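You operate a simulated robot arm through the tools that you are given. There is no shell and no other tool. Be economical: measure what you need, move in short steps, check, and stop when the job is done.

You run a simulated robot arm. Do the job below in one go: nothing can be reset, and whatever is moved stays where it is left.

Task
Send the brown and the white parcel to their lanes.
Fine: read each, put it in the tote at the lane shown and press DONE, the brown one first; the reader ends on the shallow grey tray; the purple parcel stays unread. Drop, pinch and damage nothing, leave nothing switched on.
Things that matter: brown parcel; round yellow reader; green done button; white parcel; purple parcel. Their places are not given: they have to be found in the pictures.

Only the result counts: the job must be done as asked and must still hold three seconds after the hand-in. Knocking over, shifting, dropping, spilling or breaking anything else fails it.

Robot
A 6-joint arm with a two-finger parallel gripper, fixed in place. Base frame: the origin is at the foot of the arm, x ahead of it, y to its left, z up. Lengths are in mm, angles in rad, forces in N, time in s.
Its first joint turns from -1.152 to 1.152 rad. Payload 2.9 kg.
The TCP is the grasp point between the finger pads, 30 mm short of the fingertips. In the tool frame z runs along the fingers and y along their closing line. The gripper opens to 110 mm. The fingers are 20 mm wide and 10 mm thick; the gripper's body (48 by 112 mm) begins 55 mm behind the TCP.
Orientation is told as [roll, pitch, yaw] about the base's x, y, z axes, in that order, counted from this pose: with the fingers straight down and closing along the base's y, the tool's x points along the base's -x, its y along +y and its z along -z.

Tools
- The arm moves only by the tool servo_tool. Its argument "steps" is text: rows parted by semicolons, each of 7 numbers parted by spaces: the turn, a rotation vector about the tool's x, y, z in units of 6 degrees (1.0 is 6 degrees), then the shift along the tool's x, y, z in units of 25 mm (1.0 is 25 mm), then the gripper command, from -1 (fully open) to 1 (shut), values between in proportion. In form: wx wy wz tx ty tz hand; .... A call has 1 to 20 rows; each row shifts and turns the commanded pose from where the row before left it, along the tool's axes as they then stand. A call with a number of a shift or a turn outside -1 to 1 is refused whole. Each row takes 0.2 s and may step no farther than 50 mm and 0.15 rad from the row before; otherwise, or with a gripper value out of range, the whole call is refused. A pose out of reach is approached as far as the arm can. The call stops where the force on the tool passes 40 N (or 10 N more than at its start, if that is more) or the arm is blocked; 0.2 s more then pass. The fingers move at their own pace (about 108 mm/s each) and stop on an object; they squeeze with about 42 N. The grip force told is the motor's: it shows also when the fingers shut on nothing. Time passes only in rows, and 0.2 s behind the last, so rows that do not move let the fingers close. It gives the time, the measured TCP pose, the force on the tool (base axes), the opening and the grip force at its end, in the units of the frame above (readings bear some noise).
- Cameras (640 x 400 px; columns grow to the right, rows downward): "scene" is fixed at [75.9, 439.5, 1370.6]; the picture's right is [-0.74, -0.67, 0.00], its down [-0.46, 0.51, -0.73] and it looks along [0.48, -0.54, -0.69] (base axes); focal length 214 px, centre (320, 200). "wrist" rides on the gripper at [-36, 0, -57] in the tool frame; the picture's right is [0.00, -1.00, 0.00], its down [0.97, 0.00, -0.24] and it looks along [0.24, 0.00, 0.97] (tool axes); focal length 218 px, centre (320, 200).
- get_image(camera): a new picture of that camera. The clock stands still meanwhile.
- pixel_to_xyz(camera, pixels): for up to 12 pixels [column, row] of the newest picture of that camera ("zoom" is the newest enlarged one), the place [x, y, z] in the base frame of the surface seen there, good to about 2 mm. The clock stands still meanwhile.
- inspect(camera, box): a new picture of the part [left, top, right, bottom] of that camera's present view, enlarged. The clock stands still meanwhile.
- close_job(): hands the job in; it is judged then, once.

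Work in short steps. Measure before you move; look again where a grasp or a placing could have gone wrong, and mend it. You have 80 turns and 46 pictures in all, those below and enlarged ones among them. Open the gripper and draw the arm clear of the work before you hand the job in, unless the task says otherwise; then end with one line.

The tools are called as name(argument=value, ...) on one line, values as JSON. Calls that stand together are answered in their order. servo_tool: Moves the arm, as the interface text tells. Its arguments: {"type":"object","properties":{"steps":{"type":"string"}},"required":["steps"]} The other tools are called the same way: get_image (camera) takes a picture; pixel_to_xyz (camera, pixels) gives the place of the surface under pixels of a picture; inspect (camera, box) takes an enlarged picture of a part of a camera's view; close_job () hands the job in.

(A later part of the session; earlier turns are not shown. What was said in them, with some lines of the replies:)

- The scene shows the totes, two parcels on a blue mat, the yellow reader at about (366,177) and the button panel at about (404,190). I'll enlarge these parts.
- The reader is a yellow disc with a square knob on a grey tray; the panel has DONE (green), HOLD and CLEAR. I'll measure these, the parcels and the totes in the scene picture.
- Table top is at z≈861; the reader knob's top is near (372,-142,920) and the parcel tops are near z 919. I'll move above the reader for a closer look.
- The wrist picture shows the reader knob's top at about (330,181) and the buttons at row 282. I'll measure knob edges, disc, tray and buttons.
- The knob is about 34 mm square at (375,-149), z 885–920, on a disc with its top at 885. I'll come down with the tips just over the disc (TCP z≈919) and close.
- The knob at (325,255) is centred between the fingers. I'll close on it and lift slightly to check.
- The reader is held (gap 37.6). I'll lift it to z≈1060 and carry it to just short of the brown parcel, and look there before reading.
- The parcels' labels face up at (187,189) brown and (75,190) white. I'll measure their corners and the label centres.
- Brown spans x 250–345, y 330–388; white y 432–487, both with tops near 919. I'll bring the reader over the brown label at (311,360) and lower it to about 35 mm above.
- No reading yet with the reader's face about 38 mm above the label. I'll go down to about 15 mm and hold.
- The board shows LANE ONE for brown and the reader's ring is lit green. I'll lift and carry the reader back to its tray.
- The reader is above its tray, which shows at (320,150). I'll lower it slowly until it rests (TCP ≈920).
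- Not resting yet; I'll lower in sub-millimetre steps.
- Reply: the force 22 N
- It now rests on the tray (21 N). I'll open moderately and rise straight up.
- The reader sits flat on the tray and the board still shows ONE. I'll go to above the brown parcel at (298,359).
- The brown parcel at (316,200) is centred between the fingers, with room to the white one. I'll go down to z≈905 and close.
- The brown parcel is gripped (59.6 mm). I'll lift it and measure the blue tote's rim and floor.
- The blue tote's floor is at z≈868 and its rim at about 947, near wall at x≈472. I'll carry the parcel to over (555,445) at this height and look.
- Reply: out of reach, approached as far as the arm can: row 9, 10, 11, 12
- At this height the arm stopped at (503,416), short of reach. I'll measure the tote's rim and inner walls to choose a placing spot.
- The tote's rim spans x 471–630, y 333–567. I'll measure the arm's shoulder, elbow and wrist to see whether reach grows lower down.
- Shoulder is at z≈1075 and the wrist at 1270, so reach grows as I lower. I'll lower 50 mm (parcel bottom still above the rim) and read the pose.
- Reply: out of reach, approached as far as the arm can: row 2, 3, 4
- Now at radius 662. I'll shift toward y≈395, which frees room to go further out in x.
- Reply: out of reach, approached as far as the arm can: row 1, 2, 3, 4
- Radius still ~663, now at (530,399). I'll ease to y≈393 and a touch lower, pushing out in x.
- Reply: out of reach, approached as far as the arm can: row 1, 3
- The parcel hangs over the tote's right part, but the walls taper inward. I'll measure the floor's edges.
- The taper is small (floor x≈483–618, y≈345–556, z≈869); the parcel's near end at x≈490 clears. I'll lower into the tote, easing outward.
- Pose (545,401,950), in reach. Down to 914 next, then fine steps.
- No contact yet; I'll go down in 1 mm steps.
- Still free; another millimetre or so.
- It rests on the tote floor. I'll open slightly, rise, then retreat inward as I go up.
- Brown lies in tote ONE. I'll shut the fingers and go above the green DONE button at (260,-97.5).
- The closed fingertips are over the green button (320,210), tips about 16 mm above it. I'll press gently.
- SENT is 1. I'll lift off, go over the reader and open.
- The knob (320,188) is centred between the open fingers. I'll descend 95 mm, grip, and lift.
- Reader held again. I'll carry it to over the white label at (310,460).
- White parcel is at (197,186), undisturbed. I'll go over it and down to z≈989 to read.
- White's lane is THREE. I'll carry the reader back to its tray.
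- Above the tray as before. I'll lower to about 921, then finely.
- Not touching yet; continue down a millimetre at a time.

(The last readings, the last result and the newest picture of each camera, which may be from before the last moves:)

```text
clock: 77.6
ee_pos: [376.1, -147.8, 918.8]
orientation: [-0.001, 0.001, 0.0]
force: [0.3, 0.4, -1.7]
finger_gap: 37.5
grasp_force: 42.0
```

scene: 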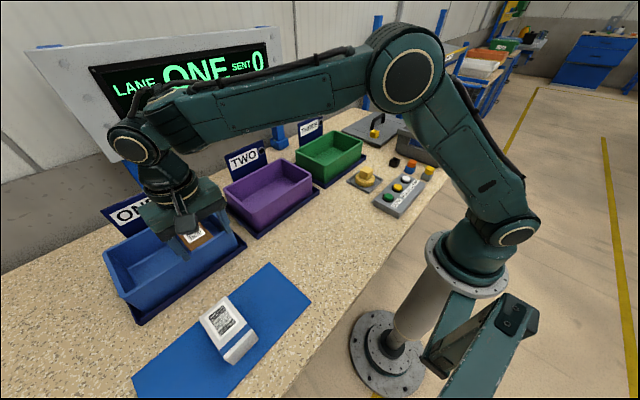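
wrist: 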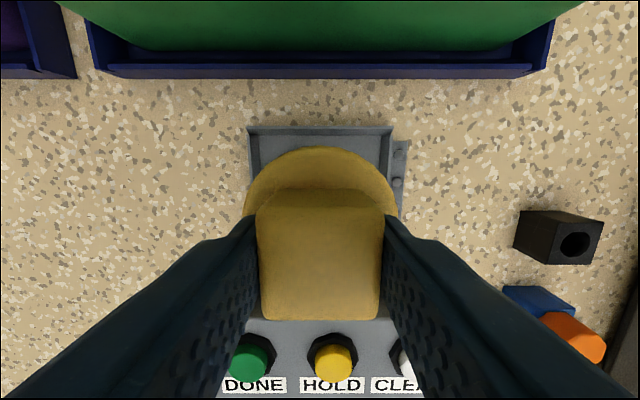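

Still no contact at about 919; a few more fine steps.

servo_tool(steps="0 0 0 0 0 0.025 1;0 0 0 0 0 0 1")

servo_tool(steps="0 0 0 0 0 0.02 1;0 0 0 0 0 0 1")

```text
clock: 78.2
ee_pos: [376.4, -148.5, 919.1]
orientation: [-0.001, 0.0, 0.0]
force: [-0.5, 1.1, 0.1]
finger_gap: 37.3
grasp_force: 41.6
```

```text
clock: 78.8
ee_pos: [375.2, -148.4, 918.8]
orientation: [0.001, -0.002, -0.001]
force: [0.3, 0.8, 8.4]
finger_gap: 37.2
grasp_force: 41.9
```

Contact at 8 N: it rests on the tray. I'll open, rise and check.

servo_tool(steps="0 0 0 0 0 0 0;0 0 0 0 0 0 -0.3;0 0 0 0 0 0 -0.3;0 0 0 0 0 -0.6 -0.3;0 0 0 0 0 -1 -0.3;0 0 0 0 0 -1 -0.3;0 0 0 0 0 -1 -0.3;0 0 0 0 0 -1 -0.3;0 0 0 0 0 0 -0.3")

get_image(camera="wrist")

```text
clock: 80.8
ee_pos: [375.2, -149.2, 1033.7]
orientation: [-0.001, 0.001, 0.0]
force: [-0.2, 0.5, 0.1]
finger_gap: 71.7
grasp_force: 0.1
```

```text
11 pictures are left
```

wrist: 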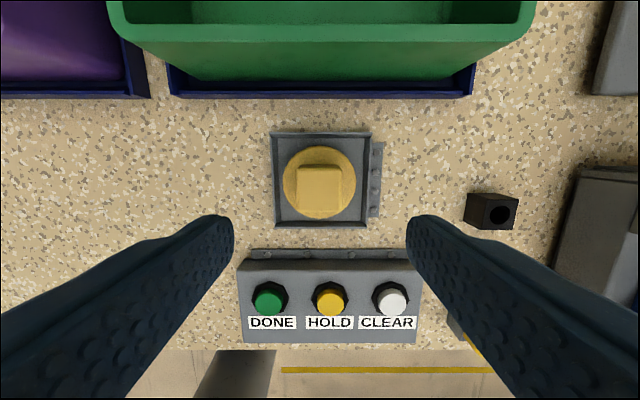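

The reader is back on its tray. I'll travel to over the white parcel at (298,459).

servo_tool(steps="0 0 0 0.13 1 0 -0.64;0 0 0 0.13 1 0 -0.64;0 0 0 0.13 1 0 -0.64;0 0 0 0.13 1 0 -0.64;0 0 0 0.13 1 0 -0.64;0 0 0 0.13 1 0 -0.64;0 0 0 0.13 1 0 -0.64;0 0 0 0.13 1 0 -0.64;0 0 0 0.13 1 0 -0.64;0 0 0 0.13 1 0 -0.64;0 0 0 0.13 1 0 -0.64;0 0 0 0.13 1 0 -0.64;0 0 0 0.13 1 0 -0.64;0 0 0 0.13 1 0 -0.64;0 0 0 0.13 1 0 -0.64;0 0 0 0.13 1 0 -0.64;0 0 0 0.13 1 0 -0.64;0 0 0 0.13 1 0 -0.64;0 0 0 0.13 1 0 -0.64;0 0 0 0.13 1 0 -0.64")

servo_tool(steps="0 0 0 0.12 1 0 -0.64;0 0 0 0.12 1 0 -0.64;0 0 0 0.12 1 0 -0.64;0 0 0 0.12 1 0 -0.64;0 0 0 0 0.3 0 -0.64;0 0 0 0 0 1 -0.64;0 0 0 0 0 1 -0.64;0 0 0 0 0 0 -0.64")

get_image(camera="wrist")

```text
clock: 85.0
ee_pos: [311.4, 352.1, 1033.7]
orientation: [-0.001, 0.0, 0.0]
force: [0.2, 0.3, -0.8]
finger_gap: 90.2
grasp_force: 0.0
```

```text
clock: 86.8
ee_pos: [300.0, 460.2, 981.2]
orientation: [-0.001, 0.001, -0.001]
force: [0.4, 0.4, 0.1]
finger_gap: 90.4
grasp_force: 0.0
```

```text
10 pictures are left
```

wrist: 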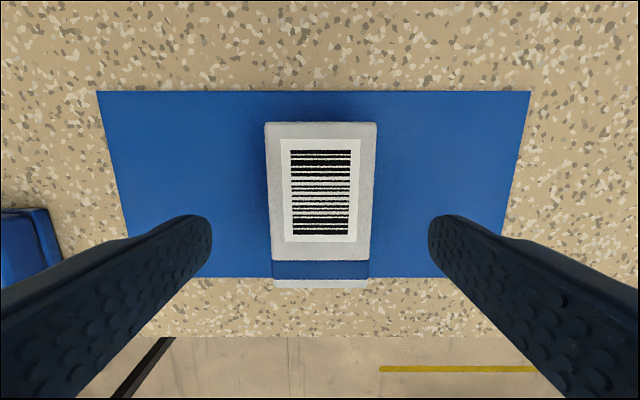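

White parcel is centred at (320,200). I'll descend to z≈905, grip and lift.

servo_tool(steps="0 0 0 0 0 1 -0.64;0 0 0 0 0 1 -0.64;0 0 0 0 0 0.8 -0.64;0 0 0 0 0 0.3 -0.64;0 0 0 0 0 0 -0.64;0 0 0 0 0 0 0.1;0 0 0 0 0 0 0.1;0 0 0 0 0 0 0.1;0 0 0 0 0 -0.4 0.1;0 0 0 0 0 -0.8 0.1;0 0 0 0 0 -1 0.1;0 0 0 0 0 -1 0.1;0 0 0 0 0 -1 0.1;0 0 0 0 0 -1 0.1;0 0 0 0 0 -0.6 0.1;0 0 0 0 0 0 0.1")

```text
clock: 90.2
ee_pos: [298.1, 458.9, 1051.0]
orientation: [-0.001, 0.001, 0.001]
force: [0.3, -0.2, -1.1]
finger_gap: 59.4
grasp_force: 42.2
```

White is gripped (59.4 mm). I'll carry it across at z≈1050 toward tote THREE, stopping before the tote to look.

servo_tool(steps="0 0 0 -0.16 -1 0 0.1;0 0 0 -0.16 -1 0 0.1;0 0 0 -0.16 -1 0 0.1;0 0 0 -0.16 -1 0 0.1;0 0 0 -0.16 -1 0 0.1;0 0 0 -0.16 -1 0 0.1;0 0 0 -0.16 -1 0 0.1;0 0 0 -0.16 -1 0 0.1;0 0 0 -0.16 -1 0 0.1;0 0 0 -0.16 -1 0 0.1;0 0 0 -0.16 -1 0 0.1;0 0 0 -0.16 -1 0 0.1;0 0 0 -0.16 -1 0 0.1;0 0 0 -0.16 -1 0 0.1;0 0 0 -0.16 -1 0 0.1;0 0 0 -0.16 -1 0 0.1;0 0 0 -0.16 -1 0 0.1;0 0 0 -0.16 -1 0 0.1;0 0 0 -0.16 -1 0 0.1;0 0 0 -0.16 -1 0 0.1")

servo_tool(steps="0 0 0 -0.3 -1 0 0.1;0 0 0 -0.3 -1 0 0.1;0 0 0 -0.3 -1 0 0.1;0 0 0 -0.3 -1 0 0.1;0 0 0 -0.3 -1 0 0.1;0 0 0 -0.3 -1 0 0.1;0 0 0 0 0 0 0.1")

get_image(camera="wrist")

```text
clock: 94.4
ee_pos: [380.1, -39.1, 1050.1]
orientation: [0.0, 0.0, 0.0]
force: [-0.2, 0.6, -1.6]
finger_gap: 59.4
grasp_force: 42.8
```

```text
clock: 96.0
ee_pos: [426.6, -191.2, 1049.5]
orientation: [-0.001, -0.001, -0.001]
force: [0.0, 0.3, -2.0]
finger_gap: 59.5
grasp_force: 41.7
```

```text
9 pictures are left
```

wrist: 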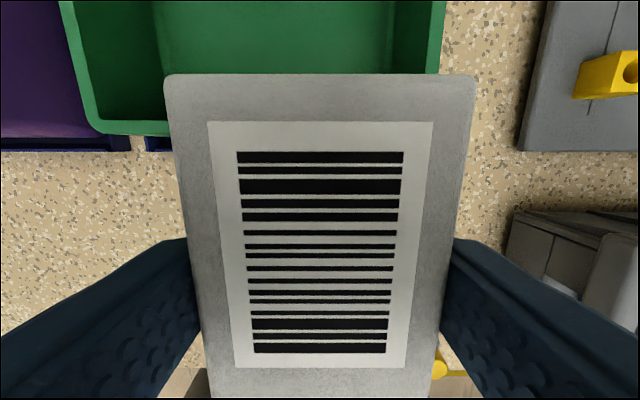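

The green tote's rim shows at columns 80–440. I'll measure it.

pixel_to_xyz(camera="wrist", pixels=[[100, 127], [150, 128], [85, 90], [438, 40], [432, 60], [155, 30], [300, 40], [395, 30], [97, 60]])

```text
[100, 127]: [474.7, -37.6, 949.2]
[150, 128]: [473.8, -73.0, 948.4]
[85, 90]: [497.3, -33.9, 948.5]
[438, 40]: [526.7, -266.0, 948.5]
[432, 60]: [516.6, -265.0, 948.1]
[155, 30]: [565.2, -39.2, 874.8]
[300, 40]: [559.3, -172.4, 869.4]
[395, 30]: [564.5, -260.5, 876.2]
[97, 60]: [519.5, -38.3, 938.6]
```

Tote THREE is centred near (550,-150), floor z≈869. I'll move over its centre and lower to about 918.

servo_tool(steps="0 0 0 -0.82 0.275 0 0.1;0 0 0 -0.82 0.275 0 0.1;0 0 0 -0.82 0.275 0 0.1;0 0 0 -0.82 0.275 0 0.1;0 0 0 -0.82 0.275 0 0.1;0 0 0 -0.82 0.275 0 0.1;0 0 0 0 0 0.8 0.1;0 0 0 0 0 0.8 0.1;0 0 0 0 0 0.8 0.1;0 0 0 0 0 0.8 0.1;0 0 0 0 0 0.8 0.1;0 0 0 0 0 0.8 0.1;0 0 0 0 0 0.4 0.1;0 0 0 0 0 0 0.1")

get_image(camera="scene")

```text
clock: 99.0
ee_pos: [547.2, -149.2, 921.2]
orientation: [0.0, 0.0, 0.002]
force: [0.1, 0.1, -1.7]
finger_gap: 59.4
grasp_force: 41.6
```

```text
8 pictures are left
```

scene: 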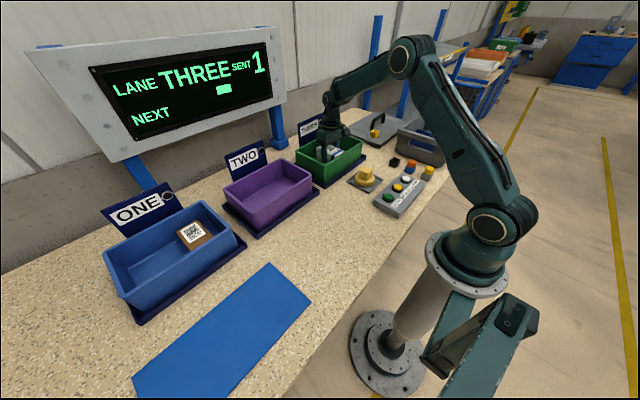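

The board still shows THREE and the parcel is inside the green tote. I'll lower finely to contact.

servo_tool(steps="0 0 0 0 0 0.12 0.1;0 0 0 0 0 0.1 0.1;0 0 0 0 0 0.06 0.1;0 0 0 0 0 0.04 0.1;0 0 0 0 0 0 0.1")

servo_tool(steps="0 0 0 0 0 0.04 0.1;0 0 0 0 0 0 0.1")

servo_tool(steps="0 0 0 0 0 0.03 0.1;0 0 0 0 0 0 0.1")

```text
clock: 100.2
ee_pos: [548.3, -149.5, 912.2]
orientation: [0.001, -0.001, 0.001]
force: [0.8, -0.6, -1.7]
finger_gap: 59.4
grasp_force: 41.8
```

```text
clock: 100.8
ee_pos: [547.8, -150.2, 911.0]
orientation: [-0.001, 0.001, -0.001]
force: [-0.4, -0.3, -2.0]
finger_gap: 59.5
grasp_force: 42.1
```

```text
clock: 101.4
ee_pos: [548.5, -149.9, 910.4]
orientation: [-0.001, 0.0, 0.0]
force: [-0.9, -0.6, -1.0]
finger_gap: 59.3
grasp_force: 41.7
```

Close but not loaded yet; two more fine steps.

servo_tool(steps="0 0 0 0 0 0.03 0.1;0 0 0 0 0 0 0.1")

servo_tool(steps="0 0 0 0 0 0.02 0.1;0 0 0 0 0 0 0.1")

```text
clock: 102.0
ee_pos: [547.6, -149.6, 910.3]
orientation: [0.0, -0.003, 0.0]
force: [-0.6, -1.4, 5.4]
finger_gap: 59.6
grasp_force: 42.6
```

```text
clock: 102.6
ee_pos: [547.4, -149.8, 910.2]
orientation: [0.0, -0.002, -0.002]
force: [-5.6, -1.7, 14.4]
finger_gap: 59.6
grasp_force: 41.5
```

Resting on the floor. I'll open, rise to about 1040, and go back over DONE at (260,-97.5) with the fingers shut.

servo_tool(steps="0 0 0 0 0 0 -0.2;0 0 0 0 0 0 -0.36;0 0 0 0 0 0 -0.36;0 0 0 0 0 -0.6 -0.36;0 0 0 0 0 -1 -0.36;0 0 0 0 0 -1 -0.36;0 0 0 0 0 -1 -0.36;0 0 0 0 0 -1 -0.36;0 0 0 0 0 -0.6 -0.36;0 0 0 0 0 0 -0.36")

servo_tool(steps="0 0 0 0.96 0.175 0 -0.36;0 0 0 0.96 0.175 0 0;0 0 0 0.96 0.175 0 1;0 0 0 0.96 0.175 0 1;0 0 0 0.96 0.175 0 1;0 0 0 0.96 0.175 0 1;0 0 0 0.96 0.175 0 1;0 0 0 0.96 0.175 0 1;0 0 0 0.96 0.175 0 1;0 0 0 0.96 0.175 0 1;0 0 0 0.96 0.175 0 1;0 0 0 0.96 0.175 0 1;0 0 0 0 0 1 1;0 0 0 0 0 1 1;0 0 0 0 0 1 1;0 0 0 0 0 0.6 1;0 0 0 0 0 0 1")

get_image(camera="wrist")

```text
clock: 104.8
ee_pos: [548.5, -148.7, 1040.0]
orientation: [0.001, 0.0, 0.0]
force: [0.1, 1.1, -0.1]
finger_gap: 74.5
grasp_force: 0.2
```

```text
clock: 108.4
ee_pos: [260.3, -97.0, 947.4]
orientation: [0.0, 0.0, 0.0]
force: [0.7, -0.3, 0.2]
finger_gap: 0.1
grasp_force: 37.9
```

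```text
7 pictures are left
```

wrist: 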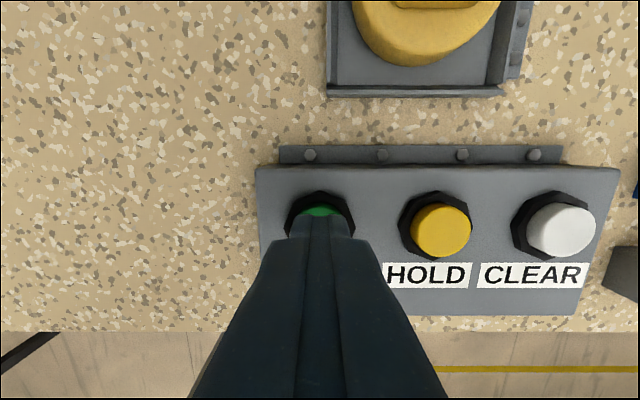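

The fingers are over DONE as before. I'll check the green tote in the scene and the board, before pressing.

get_image(camera="scene")

```text
6 pictures are left
```

scene: 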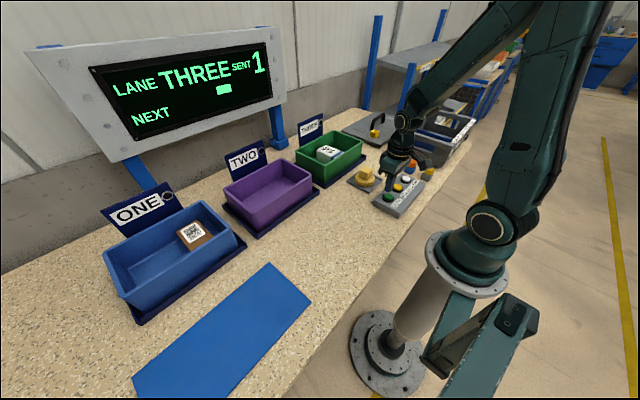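

White is in tote THREE. Press DONE, then rise.

servo_tool(steps="0 0 0 0 -0.02 0.4 1;0 0 0 0 0 0.26 1;0 0 0 0 0 0.06 1;0 0 0 0 0 0.06 1;0 0 0 0 0 0.06 1;0 0 0 0 0 0 1")

inspect(camera="scene", box=[20, 30, 330, 220])

```text
clock: 109.8
ee_pos: [259.7, -98.1, 927.1]
orientation: [0.001, 0.0, -0.001]
force: [0.0, 1.3, 2.8]
finger_gap: 0.0
grasp_force: 37.6
```

```text
2.06 times, centred on (175, 125) of scene
```

zoom: 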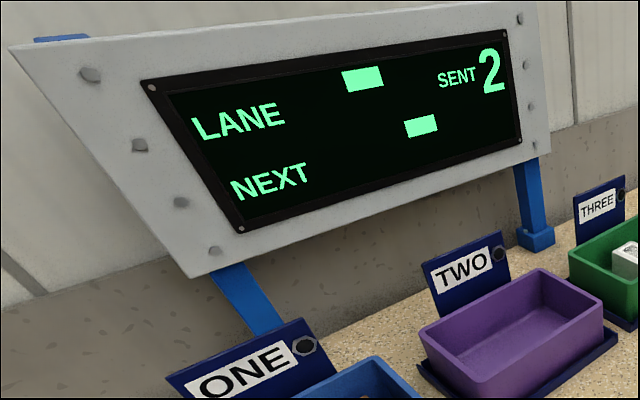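

SENT is 2. I'll rise, open and draw the arm clear, then take final pictures.

servo_tool(steps="0 0 0 0 0 -0.5 1;0 0 0 0 0 -1 1;0 0 0 0 0 -1 1;0 0 0 0 0 -1 1;0 0 0 0 0 -1 1;0 0 0 0 0 -1 1;0 0 0 -0.5 0.8 -1 -1;0 0 0 -0.5 0.8 -1 -1;0 0 0 -0.5 0.8 -1 -1;0 0 0 -0.5 0.8 -1 -1;0 0 0 -0.5 0.8 -1 -1;0 0 0 0 0 0 -1;0 0 0 0 0 0 -1")

get_image(camera="scene")

get_image(camera="wrist")

```text
clock: 112.6
ee_pos: [322.2, 2.7, 1188.4]
orientation: [0.0, 0.0, 0.0]
force: [-0.2, -0.4, -0.1]
finger_gap: 109.8
grasp_force: 0.0
```

```text
4 pictures are left
```

scene: 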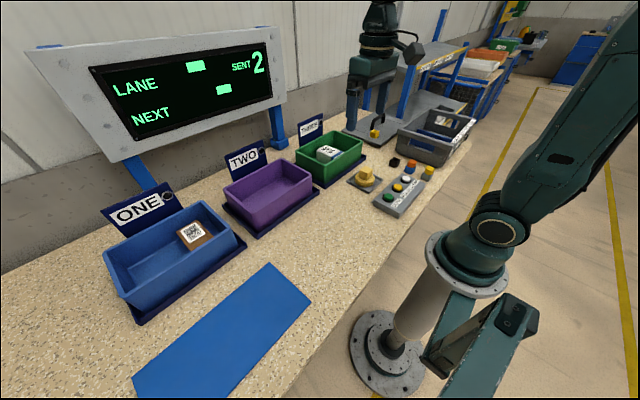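

```text
3 pictures are left
```

wrist: 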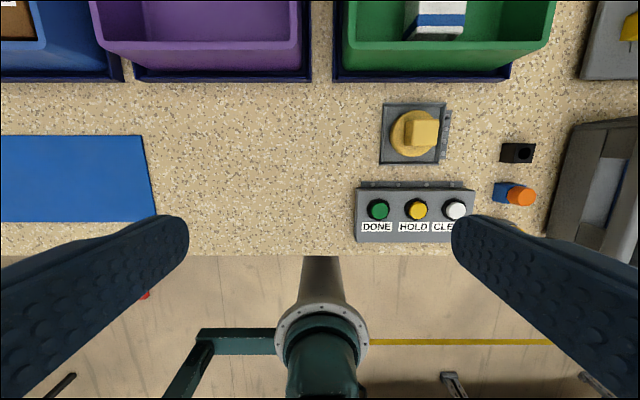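

Brown is in ONE, white in THREE, SENT shows 2, the reader is unlit on its tray and the arm is clear with the fingers open. I'll hand the job in.

close_job()

```text
The job is handed in.
```

I read and delivered both parcels, brown first: brown is in tote ONE and white is in tote THREE. I pressed DONE after each and the board shows SENT 2. The reader is back on its grey tray, unlit. I never saw the purple parcel in any picture, and the reader was only held over the brown and white labels.
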